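You operate a simulated robot arm through the tools that you are given. There is no shell and no other tool. Be economical: measure what you need, move in short steps, check, and stop when the job is done.

You are at the controls of a simulated robot arm. One attempt, no reset.

TASK
Fetch the stone one and set it on the long sideboard. Then take the stone six and put it on the long sideboard.

The check looks at the end state, three seconds after you hand in, the way a careful person would. Anything else that was tipped, shoved, dropped, spilled or broken makes it a failure.

THE ROBOT
A 7-joint arm with a two-finger parallel gripper, fixed in place. Base frame: the origin is at the foot of the arm, x ahead of it, y to its left, z up; the work surface is at about z = 800. Lengths are in mm, angles in degrees, forces in N, time in s.
With the tool pointing down near the work surface it reaches from about 240 to 680 mm from the base axis. Its first joint turns from -66.0 to 66.0 degrees. Payload 2.4 kg.
The TCP is the grasp point between the finger pads, 30 mm short of the fingertips. In the tool frame z runs along the fingers and y along their closing line. Largest opening 94 mm; finger width 28, thickness 10; the body of the gripper, 50 by 96 mm, starts 55 mm behind the TCP.
Orientation is that of the tool frame in the base frame, as [roll, pitch, yaw] about the fixed x, y, z axes, in that order (R = Rz(yaw) Ry(pitch) Rx(roll)). With the fingers straight down and closing along the base's y, the tool's x points along the base's -x, its y along +y and its z along -z.

THE INTERFACE
- The arm moves only by the tool play_rows. Its argument "plan" is a list of rows, each an object (a shift or turn left out is 0, a gripper value left out holds the last) with "translation": the shift along the tool's x, y, z in mm, a list of three; "rotation": the turn, a rotation vector about the tool's x, y, z in degrees, a list of three; "claw": the finger opening in mm, from 0 to 94. In form: [{"translation": [dx, dy, dz], "rotation": [wx, wy, wz], "claw": claw}, ...]. A call has 1 to 10 rows; each row is the pose to reach, as a shift and turn from the pose commanded when the call began, along the tool's axes at that moment. Each row takes 0.2 s and may step no farther than 50 mm and 8.6 degrees from the row before; otherwise, or with a gripper value out of range, the whole call is refused. A pose out of reach is approached as far as the arm can. The call stops where the force on the tool passes 40 N (or 10 N more than at its start, if that is more) or the arm is blocked; 0.2 s more then pass. The fingers move at their own pace (about 153 mm/s each) and stop on an object; they squeeze with about 44 N. The grip force told is the motor's: it shows also when the fingers shut on nothing. Time passes only in rows, and 0.2 s behind the last, so rows that repeat a pose let the fingers close. It gives the time, the measured TCP pose, the force on the tool (base axes), the opening and the grip force at its end, in the units of the frame above (readings bear some noise).
- Cameras (640 x 400 px; columns grow to the right, rows downward): "scene" is fixed at [21.6, 472.8, 1424.2]; the picture's right is [-0.84, -0.54, 0.00], its down [-0.40, 0.62, -0.67] and it looks along [0.36, -0.57, -0.74] (base axes); focal length 324 px, centre (320, 200). "wrist" rides on the gripper at [-37, 0, -58] in the tool frame; the picture's right is [0.00, -1.00, 0.00], its down [0.97, 0.00, -0.24] and it looks along [0.24, 0.00, 0.97] (tool axes); focal length 218 px, centre (320, 200).
- snapshot(camera): a new picture of that camera. No time passes.
- measure_at(camera, pixels): for up to 12 pixels [column, row] of the newest picture of that camera ("zoom" is the newest enlarged one), the place [x, y, z] in the base frame of the surface seen there, good to about 2 mm. No time passes.
- inspect(camera, box): a new picture of the part [left, top, right, bottom] of that camera's present view, enlarged. No time passes.
- sign_off(): hands the job in; it is judged then, once.

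Work in short steps. Measure before you move; look again where a grasp or a placing could have gone wrong, and mend it. You have 80 turns and 38 pictures in all, those below and enlarged ones among them. Open the gripper and draw the arm clear of the work before you hand the job in, unless the task says otherwise; then end with one line.

The tools are called after "Request:" as a command line: name --argument value ..., lists and objects as JSON in quotes. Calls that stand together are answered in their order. play_rows: Moves the arm, as the interface text tells. Its arguments: {"type":"object","properties":{"plan":{"type":"array","items":{"type":"object","properties":{"translation":{"type":"array","items":{"type":"number"}},"rotation":{"type":"array","items":{"type":"number"}},"claw":{"type":"number"}}}}},"required":["plan"]} The other tools are called the same way: snapshot (camera) takes a picture; measure_at (camera, pixels) gives the place of the surface under pixels of a picture; inspect (camera, box) takes an enlarged picture of a part of a camera's view; sign_off () hands the job in.

At the start:

```text
t: 0.0
eef_pos: [343.9, 2.9, 1092.7]
ee_rot: [180.0, 0.0, 180.0]
contact_force: [-0.5, 0.2, 0.6]
grip_width: 94.0
finger_force: 0.0
```

scene: 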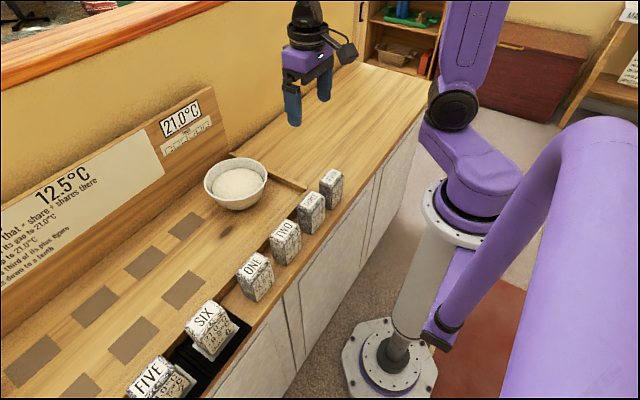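
wrist: 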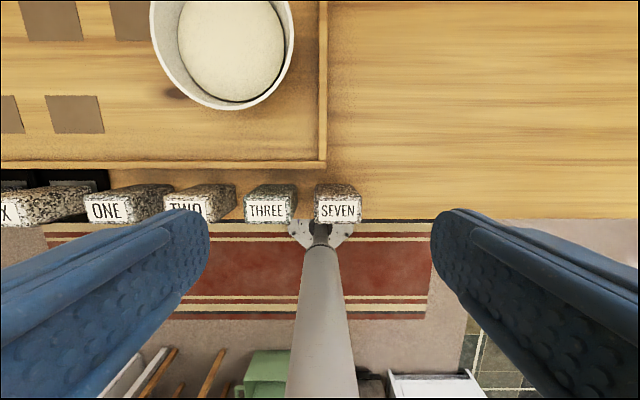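

I'll start by looking closer at the stones and the written board on the left of the scene picture.

Request:
inspect --camera "scene" --box '[0, 80, 260, 240]'

Request:
inspect --camera "scene" --box '[60, 160, 380, 400]'

```text
2.46 times, centred on (130, 160) of scene
```

zoom: 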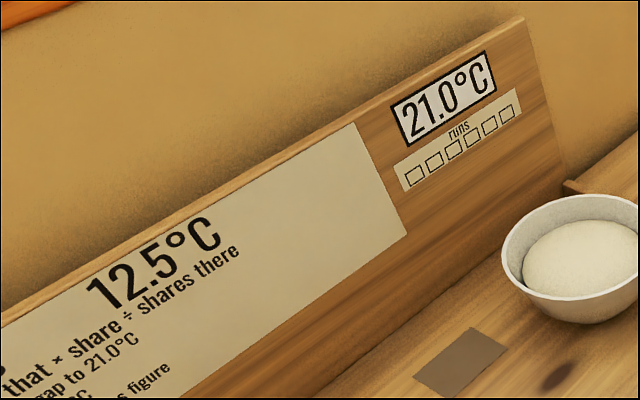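

```text
1.67 times, centred on (220, 280) of scene
```

zoom: 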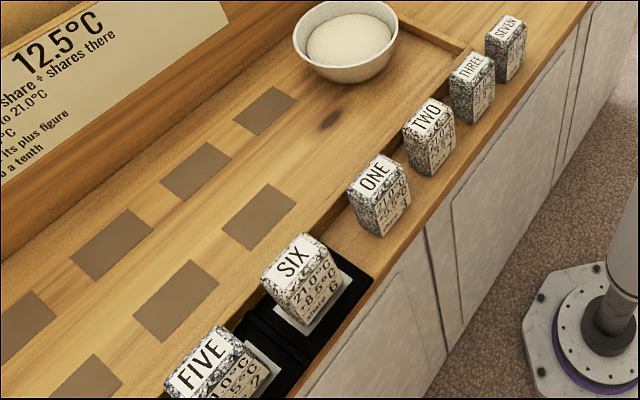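

The stones carry labels on top and front; I now measure surfaces: counter, tray with squares, black slot, wooden ledge at upper left, chest at upper right.

Request:
snapshot --camera "scene"

Request:
measure_at --camera "scene" --pixels '[[380, 100], [340, 160], [230, 230], [145, 265], [60, 300], [100, 40], [540, 60], [400, 50], [207, 358], [290, 185], [240, 310], [405, 20]]'

Request:
measure_at --camera "scene" --pixels '[[330, 175], [311, 198], [285, 227], [254, 263], [208, 315], [148, 374], [262, 285], [215, 338], [271, 281], [242, 288], [236, 175], [425, 95]]'

```text
33 pictures are left
```

scene: 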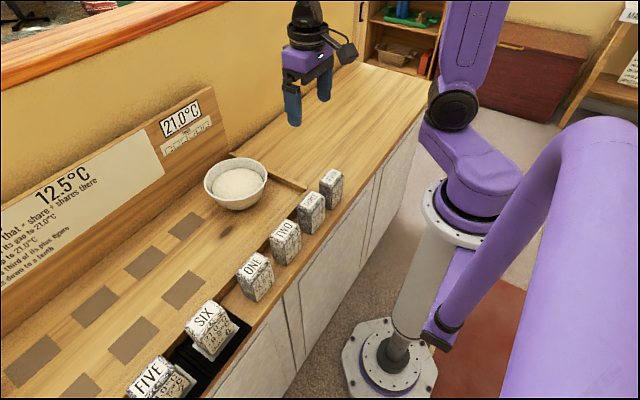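

```text
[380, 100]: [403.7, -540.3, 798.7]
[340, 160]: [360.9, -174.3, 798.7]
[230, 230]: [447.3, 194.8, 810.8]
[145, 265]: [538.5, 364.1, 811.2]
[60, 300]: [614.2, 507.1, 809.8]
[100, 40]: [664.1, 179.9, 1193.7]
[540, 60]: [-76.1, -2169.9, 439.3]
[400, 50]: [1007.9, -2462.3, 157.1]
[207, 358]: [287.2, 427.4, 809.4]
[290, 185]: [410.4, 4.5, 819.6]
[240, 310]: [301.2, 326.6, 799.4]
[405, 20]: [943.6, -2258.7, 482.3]
```

```text
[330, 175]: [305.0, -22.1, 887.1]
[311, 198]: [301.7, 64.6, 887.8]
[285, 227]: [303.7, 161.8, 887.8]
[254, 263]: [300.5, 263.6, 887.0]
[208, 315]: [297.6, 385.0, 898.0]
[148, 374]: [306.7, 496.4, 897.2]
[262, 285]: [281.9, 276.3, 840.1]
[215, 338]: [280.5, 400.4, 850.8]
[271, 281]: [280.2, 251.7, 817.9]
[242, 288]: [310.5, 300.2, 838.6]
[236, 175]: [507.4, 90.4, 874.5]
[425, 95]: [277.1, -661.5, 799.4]
```

Stones stand on the counter front (tops z≈887, SIX and FIVE about 10 higher in a black slot). To see what lies to the left and read the board, I move the arm high over to the left and tilt the wrist camera forward.

Request:
play_rows --plan '[{"translation": [0, 45, 0], "rotation": [0, -8, 0]}, {"translation": [0, 90, 0], "rotation": [0, -16, 0]}, {"translation": [0, 135, 0], "rotation": [0, -24, 0]}, {"translation": [0, 180, 0], "rotation": [0, -32, 0]}, {"translation": [0, 225, 0], "rotation": [0, -40, 0]}, {"translation": [0, 270, 0], "rotation": [0, -48, 0]}, {"translation": [0, 310, 0], "rotation": [0, -54, 0]}, {"translation": [0, 310, 0], "rotation": [0, -54, 0]}]'

Request:
snapshot --camera "wrist"

Request:
snapshot --camera "scene"

```text
t: 1.8
eef_pos: [344.5, 313.4, 1093.4]
ee_rot: [179.9, 54.1, 180.0]
contact_force: [-0.1, 0.2, 0.6]
grip_width: 93.9
finger_force: 0.1
```

```text
32 pictures are left
```

wrist: 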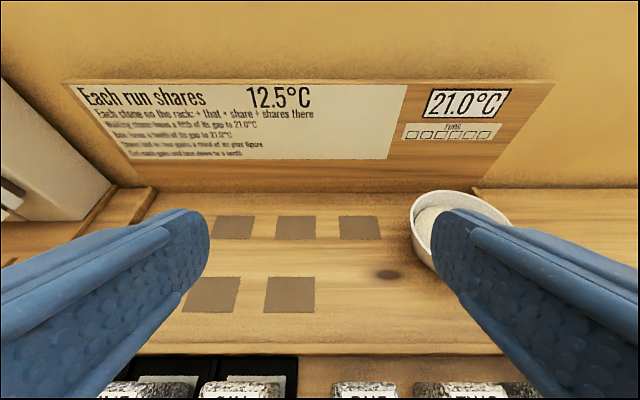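

```text
31 pictures are left
```

scene: 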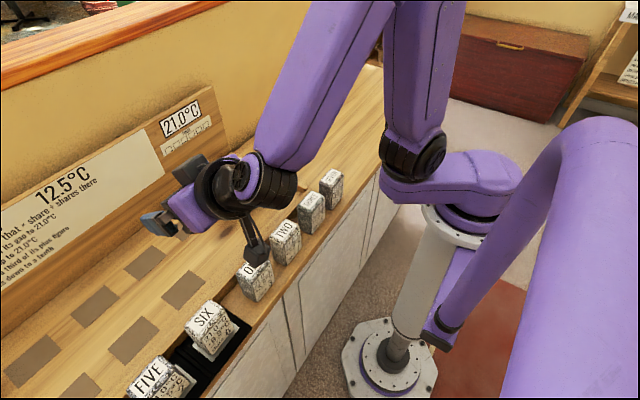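

The board text is readable at (80–400, 85–165); I enlarge it, and the lower rows.

Request:
inspect --camera "wrist" --box '[70, 80, 320, 170]'

Request:
inspect --camera "wrist" --box '[0, 60, 240, 270]'

```text
2.56 times, centred on (195, 125) of wrist
```

zoom: 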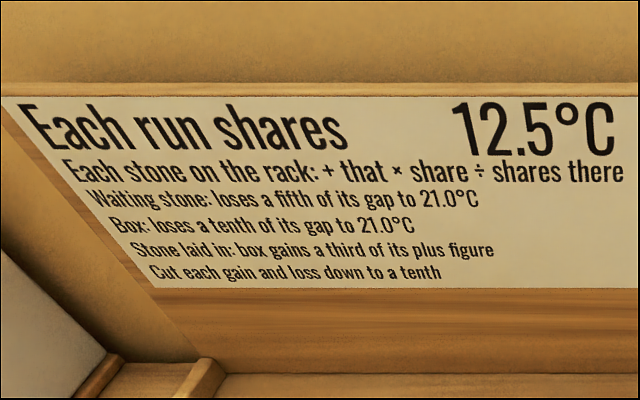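

```text
1.90 times, centred on (120, 165) of wrist
```

zoom: 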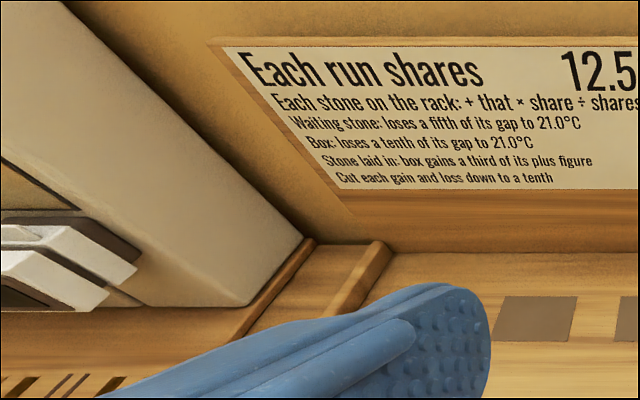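

There is more gear to the left (light cabinet and slots near (50,280)). I turn the camera toward the left to see it, staying high.

Request:
play_rows --plan '[{"rotation": [0, 8, 0]}, {"rotation": [0, 16, 0]}, {"rotation": [0, 24, 0]}, {"rotation": [0, 32, 0], "translation": [0, 40, 0]}, {"rotation": [0, 40, 0], "translation": [0, 80, 0]}, {"rotation": [0, 40, 0], "translation": [0, 120, 0]}, {"rotation": [0, 40, 0], "translation": [0, 160, 0]}, {"rotation": [0, 40, 0], "translation": [0, 200, 0]}, {"rotation": [0, 40, 0], "translation": [0, 200, 0]}]'

Request:
snapshot --camera "wrist"

```text
t: 3.8
eef_pos: [347.8, 511.1, 1092.1]
ee_rot: [-180.0, 14.0, -180.0]
contact_force: [0.9, -0.1, -0.3]
grip_width: 93.9
finger_force: 0.2
```

```text
28 pictures are left
```

wrist: 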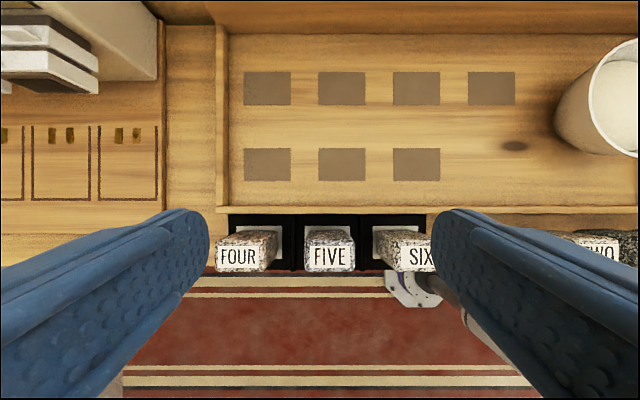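

The black rack holds FOUR, FIVE, SIX; a tray with seven grey marks lies behind, and another area with outlined slots is at the left. I tilt the camera to the left to see it whole.

Request:
play_rows --plan '[{"rotation": [-8, 0, 0]}, {"rotation": [-16, 0, 0]}, {"rotation": [-24, 0, 0]}, {"rotation": [-32, 0, 0]}, {"rotation": [-40, 0, 0]}, {"rotation": [-40, 0, 0]}]'

Request:
snapshot --camera "wrist"

```text
t: 5.2
eef_pos: [345.7, 512.4, 1092.3]
ee_rot: [139.9, 14.1, 180.0]
contact_force: [0.3, -0.5, 0.0]
grip_width: 93.6
finger_force: 0.0
```

```text
27 pictures are left
```

wrist: 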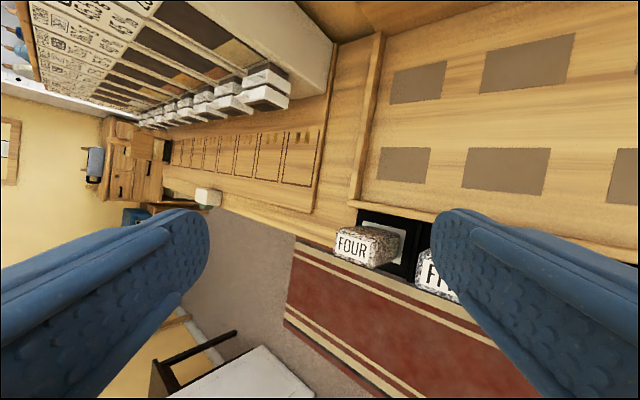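

Left of the rack is the same long counter, running on out of reach. I return toward the centre and look at the right end as well before deciding on the place.

Request:
play_rows --plan '[{"rotation": [8, 0, 0]}, {"rotation": [16, 0, 0]}, {"rotation": [24, 0, 0]}, {"rotation": [32, 0, 0]}, {"rotation": [40, 0, 0]}, {"rotation": [40, 0, 0]}]'

Request:
play_rows --plan '[{"translation": [0, -50, 0]}, {"translation": [0, -100, 0]}, {"translation": [0, -150, 0]}, {"translation": [0, -200, 0]}, {"translation": [0, -250, 0]}, {"translation": [0, -300, 0]}, {"translation": [0, -350, 0]}, {"translation": [0, -400, 0]}, {"translation": [0, -450, 0]}, {"translation": [0, -500, 0]}]'

Request:
play_rows --plan '[{"translation": [0, -50, 0], "rotation": [0, -6, 0]}, {"translation": [0, -100, 0], "rotation": [0, -12, 0]}, {"translation": [0, -150, 0], "rotation": [0, -18, 0]}, {"translation": [0, -200, 0], "rotation": [0, -24, 0]}, {"translation": [0, -250, 0], "rotation": [0, -24, 0]}, {"translation": [0, -250, 0], "rotation": [0, -24, 0]}]'

Request:
snapshot --camera "wrist"

Request:
inspect --camera "scene" --box '[160, 220, 320, 380]'

```text
t: 6.6
eef_pos: [344.1, 513.2, 1092.4]
ee_rot: [-179.9, 14.0, 180.0]
contact_force: [0.8, -0.9, 0.1]
grip_width: 94.0
finger_force: 0.0
```

```text
t: 8.8
eef_pos: [343.1, 10.5, 1093.4]
ee_rot: [-180.0, 14.0, 180.0]
contact_force: [-0.4, 0.1, -1.1]
grip_width: 93.9
finger_force: 0.0
```

```text
t: 10.2
eef_pos: [343.4, -237.2, 1093.7]
ee_rot: [179.9, 38.1, 179.9]
contact_force: [0.5, 0.1, -0.1]
grip_width: 93.9
finger_force: 0.1
```

```text
26 pictures are left
```

wrist: 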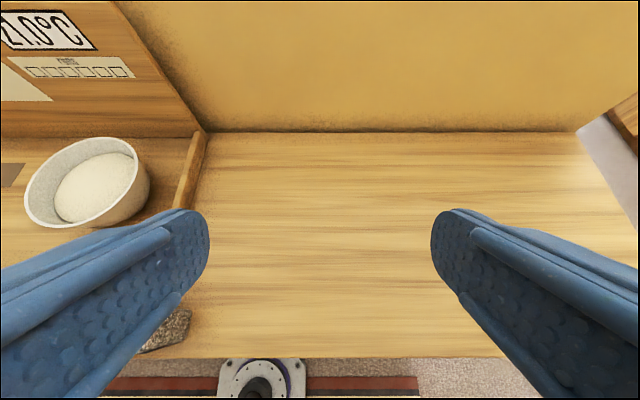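

```text
2.50 times, centred on (240, 300) of scene
```

zoom: 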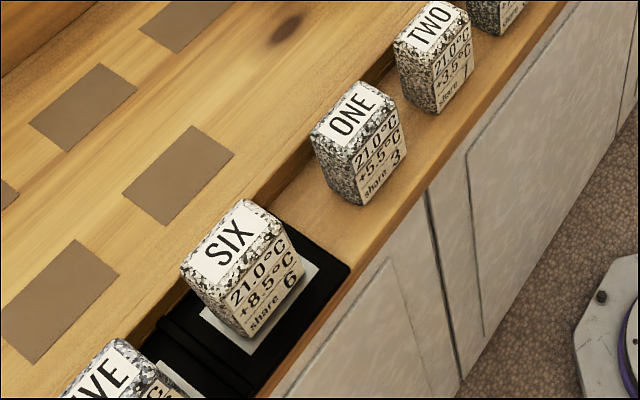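

The right end of the counter (sideboard) is clear, flat and outside the marked tray and the rack: I'll place both there, around x≈400, y≈−200 and −330. Now I straighten the tool and go above ONE.

Request:
play_rows --plan '[{"rotation": [0, 8, 0]}, {"rotation": [0, 16, 0]}, {"rotation": [0, 24, 0]}, {"rotation": [0, 32, 0]}, {"rotation": [0, 38, 0]}, {"rotation": [0, 38, 0]}]'

Request:
play_rows --plan '[{"translation": [5, 50, 0]}, {"translation": [10, 100, 0]}, {"translation": [15, 150, 0]}, {"translation": [20, 200, 0]}, {"translation": [25, 250, 0]}, {"translation": [30, 300, 0]}, {"translation": [35, 350, 0]}, {"translation": [40, 400, 0]}, {"translation": [43, 450, 0]}, {"translation": [43, 500, 0]}]'

Request:
play_rows --plan '[{"translation": [0, 0, 30]}, {"translation": [0, 0, 60]}, {"translation": [0, 0, 60]}]'

Request:
snapshot --camera "wrist"

```text
t: 11.6
eef_pos: [344.5, -237.2, 1091.9]
ee_rot: [179.9, -0.2, 180.0]
contact_force: [0.2, -0.1, 0.4]
grip_width: 94.1
finger_force: 0.0
```

```text
refused: row 1 steps farther than a row can; nothing moved
```

```text
t: 12.4
eef_pos: [343.1, -236.3, 1032.7]
ee_rot: [-180.0, 0.0, 179.9]
contact_force: [0.7, -0.4, -0.3]
grip_width: 94.0
finger_force: 0.1
```

```text
24 pictures are left
```

wrist: 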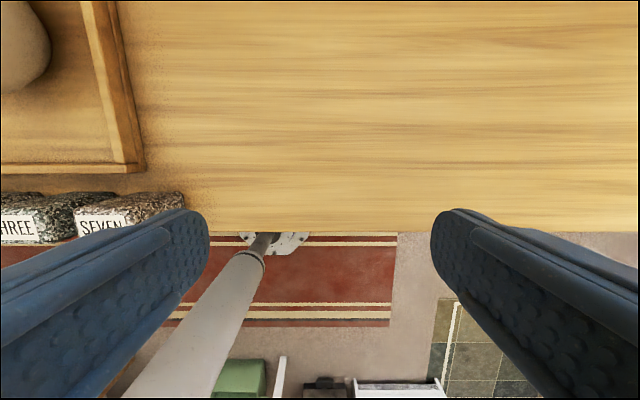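

The sideways move was refused for too large a step; height 1032 still clears everything. I redo it in smaller steps.

Request:
play_rows --plan '[{"translation": [4, 49, 0]}, {"translation": [8, 98, 0]}, {"translation": [12, 147, 0]}, {"translation": [16, 196, 0]}, {"translation": [20, 245, 0]}, {"translation": [24, 294, 0]}, {"translation": [28, 343, 0]}, {"translation": [32, 392, 0]}, {"translation": [36, 441, 0]}, {"translation": [40, 490, 0]}]'

Request:
snapshot --camera "wrist"

```text
t: 14.6
eef_pos: [304.7, 252.4, 1034.7]
ee_rot: [-179.9, 0.1, 179.9]
contact_force: [-0.8, 0.3, 0.6]
grip_width: 93.9
finger_force: 0.2
```

```text
23 pictures are left
```

wrist: 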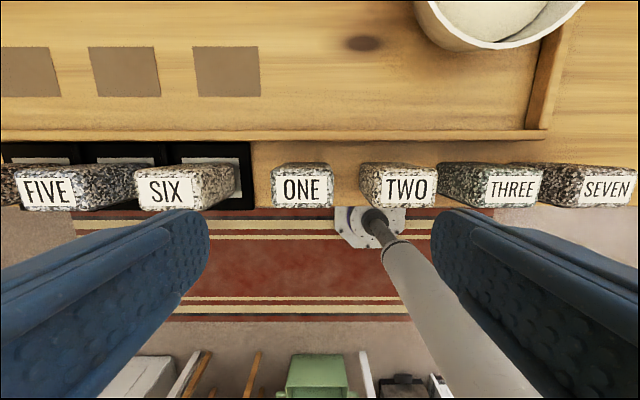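

ONE is at (302,190), nearly square to the base. I measure its top edges, its neighbours and SIX.

Request:
measure_at --camera "wrist" --pixels '[[275, 190], [330, 190], [302, 179], [302, 205], [276, 204], [330, 204], [277, 180], [327, 179], [366, 190], [145, 180], [190, 190], [165, 207]]'

Request:
inspect --camera "wrist" --box '[120, 130, 440, 230]'

```text
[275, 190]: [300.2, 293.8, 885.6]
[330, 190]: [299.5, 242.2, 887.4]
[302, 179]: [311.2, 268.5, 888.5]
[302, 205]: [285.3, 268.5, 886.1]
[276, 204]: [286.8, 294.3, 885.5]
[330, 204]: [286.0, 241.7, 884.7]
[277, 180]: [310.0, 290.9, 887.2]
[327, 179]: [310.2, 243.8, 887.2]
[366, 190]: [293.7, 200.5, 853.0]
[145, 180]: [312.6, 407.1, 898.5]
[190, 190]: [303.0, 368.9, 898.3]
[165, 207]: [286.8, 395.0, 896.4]
```

```text
2.00 times, centred on (280, 180) of wrist
```

zoom: 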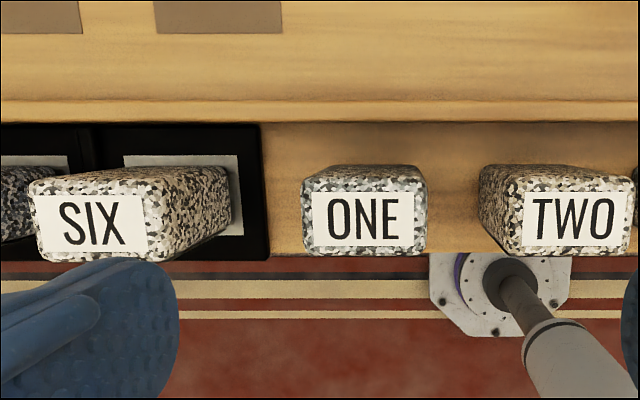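

ONE spans y≈240–296, x≈281–317, top 887. I centre on (299, 268), open 80, descend to TCP z≈860.

Request:
play_rows --plan '[{"translation": [5, 15.5, 0], "claw": 80}, {"translation": [5, 15.5, 40]}, {"translation": [5, 15.5, 80]}, {"translation": [5, 15.5, 110]}, {"translation": [5, 15.5, 110]}]'

Request:
snapshot --camera "wrist"

```text
t: 15.8
eef_pos: [299.9, 269.0, 922.9]
ee_rot: [-180.0, 0.0, 180.0]
contact_force: [-0.2, -0.2, 0.2]
grip_width: 80.0
finger_force: 0.1
```

```text
21 pictures are left
```

wrist: 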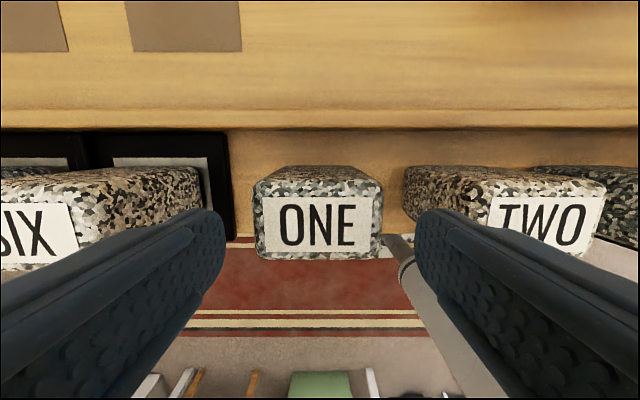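

ONE is centred between the fingers (255–382). I descend and close.

Request:
play_rows --plan '[{"translation": [0, 0, 22]}, {"translation": [0, 0, 44]}, {"translation": [0, 0, 64]}, {"translation": [0, 0, 64]}]'

Request:
play_rows --plan '[{"claw": 40}, {"claw": 40}, {"claw": 40}]'

Request:
play_rows --plan '[{"translation": [0, 0, -15]}, {"translation": [0, 0, -30]}, {"translation": [0, 0, -30]}]'

Request:
snapshot --camera "scene"

```text
t: 16.8
eef_pos: [300.5, 269.9, 859.1]
ee_rot: [-179.9, 0.0, -180.0]
contact_force: [-0.4, -0.1, 0.0]
grip_width: 79.8
finger_force: 0.0
```

```text
t: 17.6
eef_pos: [299.2, 269.4, 858.1]
ee_rot: [179.9, -0.1, 180.0]
contact_force: [0.5, 0.6, 0.3]
grip_width: 66.3
finger_force: 43.8
```

```text
t: 18.4
eef_pos: [299.8, 268.7, 888.8]
ee_rot: [-179.9, 0.1, -180.0]
contact_force: [0.6, -0.2, -5.3]
grip_width: 66.3
finger_force: 43.9
```

```text
20 pictures are left
```

scene: 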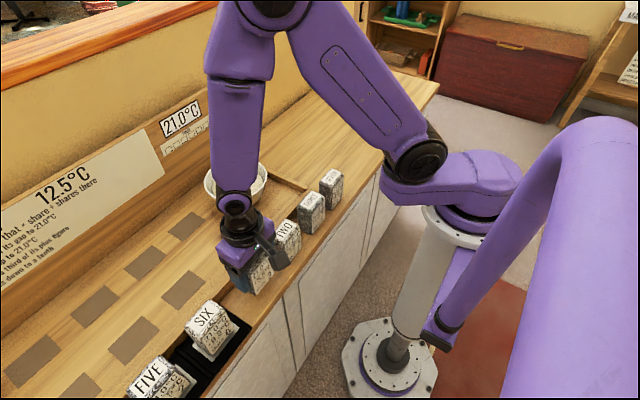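

ONE is held (66 mm, 5.3 N load). I lift to z≈1010 and carry it to the right end.

Request:
play_rows --plan '[{"translation": [0, 0, -40]}, {"translation": [0, 0, -80]}, {"translation": [0, 0, -120]}, {"translation": [0, -30, -120]}, {"translation": [-10, -70, -120]}, {"translation": [-20, -115, -120]}, {"translation": [-30, -160, -120]}, {"translation": [-40, -205, -120]}, {"translation": [-50, -250, -120]}, {"translation": [-60, -290, -120]}]'

Request:
play_rows --plan '[{"translation": [-10, -40, 0]}, {"translation": [-20, -80, 0]}, {"translation": [-30, -120, 0]}, {"translation": [-40, -160, 0]}, {"translation": [-40, -180, 0]}, {"translation": [-40, -180, 0]}]'

Request:
play_rows --plan '[{"translation": [0, 0, 40]}, {"translation": [0, 0, 80]}, {"translation": [0, 0, 110]}, {"translation": [0, 0, 130]}, {"translation": [0, 0, 130]}]'

Request:
snapshot --camera "scene"

```text
t: 20.6
eef_pos: [356.6, -24.0, 1008.9]
ee_rot: [-179.9, 0.0, 180.0]
contact_force: [0.5, 0.5, -5.6]
grip_width: 66.3
finger_force: 44.2
```

```text
t: 22.0
eef_pos: [397.5, -201.8, 1009.2]
ee_rot: [-180.0, 0.0, 180.0]
contact_force: [-0.3, -0.1, -4.5]
grip_width: 66.2
finger_force: 44.1
```

```text
t: 23.2
eef_pos: [400.3, -202.4, 880.5]
ee_rot: [179.9, 0.0, -180.0]
contact_force: [-0.1, 0.3, -5.8]
grip_width: 66.3
finger_force: 43.5
```

```text
19 pictures are left
```

scene: 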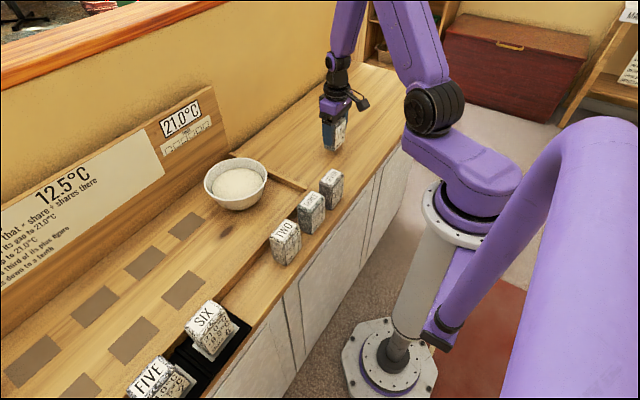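

The stone is over clear counter, ~22 mm above it. I lower to z≈859, watching force.

Request:
play_rows --plan '[{"translation": [0, 0, 8]}, {"translation": [0, 0, 14]}, {"translation": [0, 0, 18]}, {"translation": [0, 0, 21]}, {"translation": [0, 0, 21]}]'

```text
t: 24.4
eef_pos: [398.9, -203.2, 857.9]
ee_rot: [-179.9, 0.0, -180.0]
contact_force: [-3.8, 2.2, 14.8]
grip_width: 66.1
finger_force: 43.4
```

Contact force up 15 N shows the stone is on the surface. I open and rise.

Request:
play_rows --plan '[{"claw": 72}, {"claw": 84}, {"claw": 84}, {"translation": [0, 0, -30]}, {"translation": [0, 0, -70]}, {"translation": [0, 0, -115]}, {"translation": [0, 0, -160]}, {"translation": [0, 0, -160]}]'

Request:
snapshot --camera "wrist"

```text
t: 26.2
eef_pos: [398.7, -201.3, 1020.9]
ee_rot: [180.0, 0.1, -180.0]
contact_force: [0.8, 0.0, -0.2]
grip_width: 84.0
finger_force: 0.0
```

```text
18 pictures are left
```

wrist: 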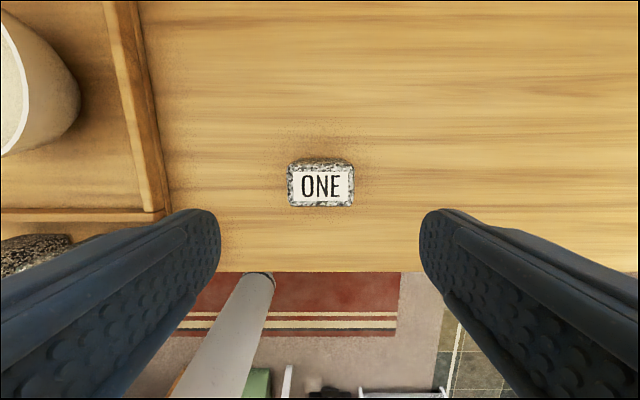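

ONE stands upright. Now I travel back to above SIX (≈ x 300, y 388).

Request:
play_rows --plan '[{"translation": [8, 48, 0]}, {"translation": [16, 96, 0]}, {"translation": [24, 144, 0]}, {"translation": [32, 192, 0]}, {"translation": [40, 240, 0]}, {"translation": [48, 288, 0]}, {"translation": [56, 336, 0]}, {"translation": [64, 384, 0]}, {"translation": [72, 432, 0]}, {"translation": [80, 480, 0]}]'

Request:
play_rows --plan '[{"translation": [8, 45, 0]}, {"translation": [16, 80, 0]}, {"translation": [18, 108, 0]}, {"translation": [18, 108, 0]}]'

Request:
snapshot --camera "wrist"

```text
t: 28.4
eef_pos: [318.4, 279.2, 1015.0]
ee_rot: [179.9, 0.0, 180.0]
contact_force: [0.3, 0.1, -0.8]
grip_width: 83.9
finger_force: 0.1
```

```text
t: 29.4
eef_pos: [302.2, 388.4, 1016.9]
ee_rot: [180.0, 0.1, 180.0]
contact_force: [0.6, 0.2, 0.1]
grip_width: 84.0
finger_force: 0.1
```

```text
17 pictures are left
```

wrist: 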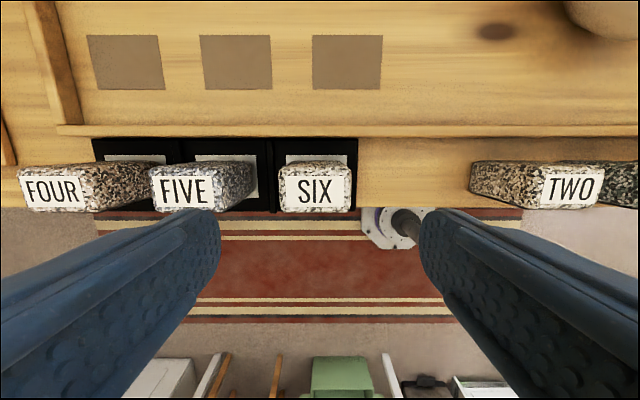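

SIX is at (315,190). I measure its edges, FIVE's nearer side and the rack's rims.

Request:
measure_at --camera "wrist" --pixels '[[282, 185], [347, 185], [282, 203], [347, 203], [315, 169], [315, 208], [212, 190], [240, 185], [254, 178], [265, 200], [353, 190], [285, 170]]'

Request:
inspect --camera "wrist" --box '[140, 120, 400, 240]'

```text
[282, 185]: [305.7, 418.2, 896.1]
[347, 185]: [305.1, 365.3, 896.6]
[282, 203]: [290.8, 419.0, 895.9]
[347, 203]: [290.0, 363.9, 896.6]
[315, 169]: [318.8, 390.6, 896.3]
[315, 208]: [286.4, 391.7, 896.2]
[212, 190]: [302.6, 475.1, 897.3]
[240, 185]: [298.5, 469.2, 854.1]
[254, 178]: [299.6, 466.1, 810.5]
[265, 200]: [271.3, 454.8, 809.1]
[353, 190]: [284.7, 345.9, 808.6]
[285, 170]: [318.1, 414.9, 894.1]
```

```text
2.46 times, centred on (270, 180) of wrist
```

zoom: 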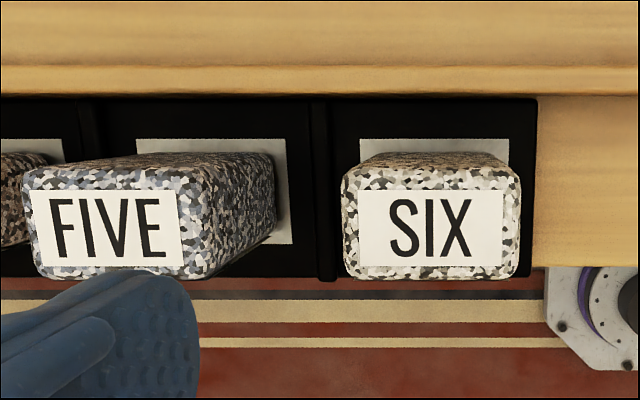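

SIX centre ≈ (302, 391.5), top 896, FIVE's face at y≈467. I open to 80 and descend to z≈869.

Request:
play_rows --plan '[{"translation": [0, 3, 0], "claw": 80}, {"translation": [0, 3, 40]}, {"translation": [0, 3, 75]}, {"translation": [0, 3, 105]}, {"translation": [0, 3, 130]}, {"translation": [0, 3, 147]}, {"translation": [0, 3, 147]}]'

Request:
play_rows --plan '[{"claw": 40}, {"claw": 40}, {"claw": 40}]'

Request:
play_rows --plan '[{"translation": [0, 0, -10]}, {"translation": [0, 0, -20]}, {"translation": [0, 0, -40]}, {"translation": [0, 0, -40]}]'

Request:
snapshot --camera "wrist"

```text
t: 31.0
eef_pos: [299.8, 390.2, 869.5]
ee_rot: [180.0, 0.1, 180.0]
contact_force: [-0.4, -0.4, -0.1]
grip_width: 80.1
finger_force: 0.0
```

```text
t: 31.8
eef_pos: [300.9, 389.3, 870.4]
ee_rot: [180.0, 0.0, 180.0]
contact_force: [-0.4, 2.1, 0.8]
grip_width: 66.3
finger_force: 43.9
```

```text
t: 32.8
eef_pos: [301.2, 389.7, 910.6]
ee_rot: [-179.9, 0.0, -180.0]
contact_force: [-0.9, 0.6, -6.0]
grip_width: 66.2
finger_force: 43.9
```

```text
15 pictures are left
```

wrist: 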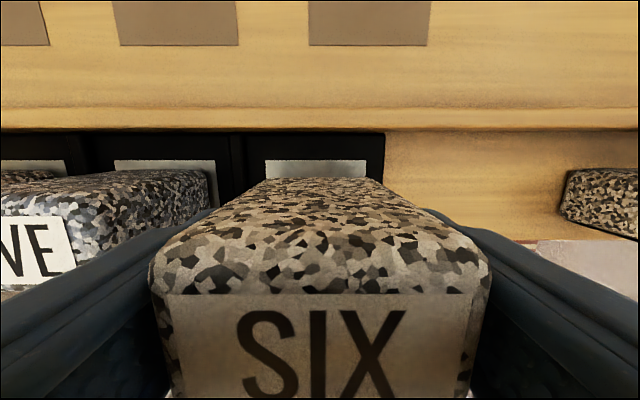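

SIX is held and the rack stays put. I lift to ~1025 and carry it to (400, −340), beyond ONE.

Request:
play_rows --plan '[{"translation": [0, 0, -40]}, {"translation": [0, 0, -80]}, {"translation": [0, 0, -115]}, {"translation": [-3, -30, -115]}, {"translation": [-9, -75, -115]}, {"translation": [-15, -120, -115]}, {"translation": [-21, -165, -115]}, {"translation": [-27, -210, -115]}, {"translation": [-33, -255, -115]}, {"translation": [-39, -300, -115]}]'

Request:
play_rows --plan '[{"translation": [-6, -45, 0]}, {"translation": [-12, -90, 0]}, {"translation": [-18, -135, 0]}, {"translation": [-24, -180, 0]}, {"translation": [-30, -225, 0]}, {"translation": [-36, -270, 0]}, {"translation": [-42, -315, 0]}, {"translation": [-48, -360, 0]}, {"translation": [-54, -405, 0]}, {"translation": [-60, -430, 0]}]'

Request:
play_rows --plan '[{"translation": [0, 0, 0]}, {"translation": [0, 0, 40]}, {"translation": [0, 0, 80]}, {"translation": [0, 0, 115]}, {"translation": [0, 0, 140]}, {"translation": [0, 0, 140]}]'

Request:
snapshot --camera "scene"

```text
t: 35.0
eef_pos: [341.0, 89.1, 1026.1]
ee_rot: [-180.0, 0.0, -179.9]
contact_force: [0.1, 0.0, -6.3]
grip_width: 66.0
finger_force: 43.5
```

```text
t: 37.2
eef_pos: [401.1, -338.9, 1024.8]
ee_rot: [179.8, 0.0, 180.0]
contact_force: [-0.2, -0.6, -5.8]
grip_width: 66.1
finger_force: 43.6
```

```text
t: 38.6
eef_pos: [400.7, -342.2, 884.7]
ee_rot: [-179.9, -0.1, 180.0]
contact_force: [-0.2, -0.8, -5.3]
grip_width: 66.1
finger_force: 43.8
```

```text
14 pictures are left
```

scene: 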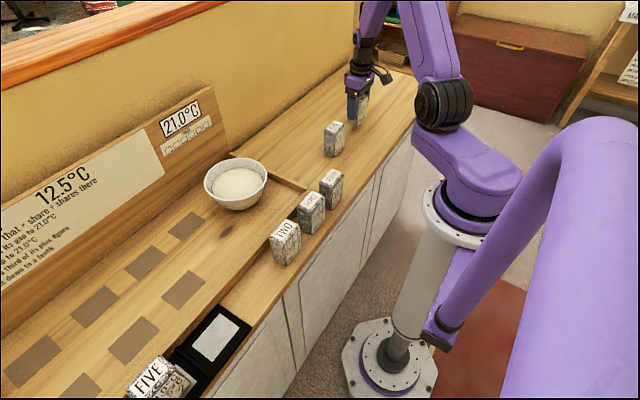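

SIX is over clear counter past ONE. I lower gently until contact.

Request:
play_rows --plan '[{"translation": [0, 0, 10]}, {"translation": [0, 0, 17]}, {"translation": [0, 0, 21]}, {"translation": [0, 0, 24]}, {"translation": [0, 0, 24]}]'

```text
t: 39.8
eef_pos: [400.2, -342.6, 861.2]
ee_rot: [-180.0, -0.1, 180.0]
contact_force: [-0.3, 0.2, -6.4]
grip_width: 66.1
finger_force: 43.9
```

Still 6 N hanging, so no contact yet; I lower in 1 mm steps.

Request:
play_rows --plan '[{"translation": [0, 0, 1]}, {"translation": [0, 0, 2]}, {"translation": [0, 0, 2]}]'

```text
t: 40.6
eef_pos: [400.3, -341.7, 860.1]
ee_rot: [-180.0, 0.1, -179.9]
contact_force: [-3.2, 2.8, 18.0]
grip_width: 66.2
finger_force: 44.3
```

Contact at 18 N: SIX is on the counter. I open and rise clear.

Request:
play_rows --plan '[{"claw": 72}, {"claw": 84}, {"claw": 84}, {"translation": [0, 0, -30]}, {"translation": [0, 0, -70]}, {"translation": [0, 0, -115]}, {"translation": [0, 0, -160]}, {"translation": [0, 0, -200]}, {"translation": [0, 0, -200]}]'

Request:
snapshot --camera "wrist"

Request:
snapshot --camera "scene"

```text
t: 42.6
eef_pos: [401.7, -339.0, 1059.0]
ee_rot: [180.0, 0.0, -180.0]
contact_force: [-0.7, 0.7, -0.7]
grip_width: 83.8
finger_force: 0.1
```

```text
13 pictures are left
```

wrist: 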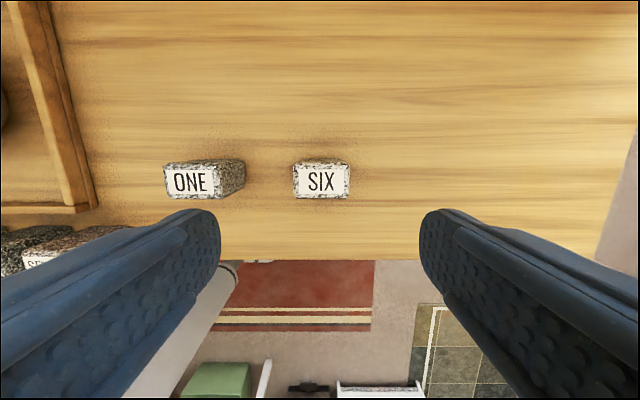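

```text
12 pictures are left
```

scene: 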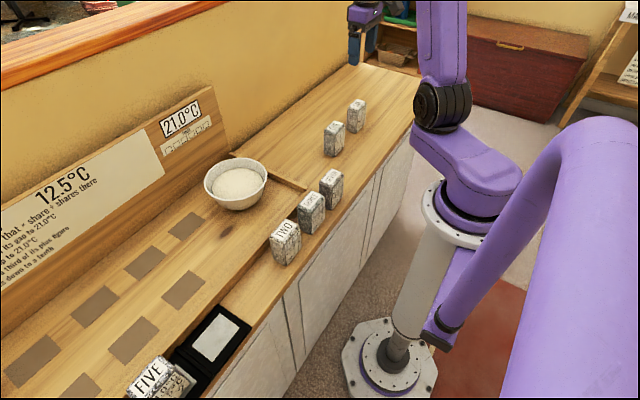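

Both ONE and SIX stand upright on the right end of the sideboard. Nothing else was disturbed, and the arm is clear with the gripper open.

Request:
sign_off

```text
The job is handed in.
```

I set stones ONE and SIX upright on the clear right end of the long sideboard, which I took to be the wooden counter rather than the tray with the grey marks. Nothing else was moved, and the job is handed in.
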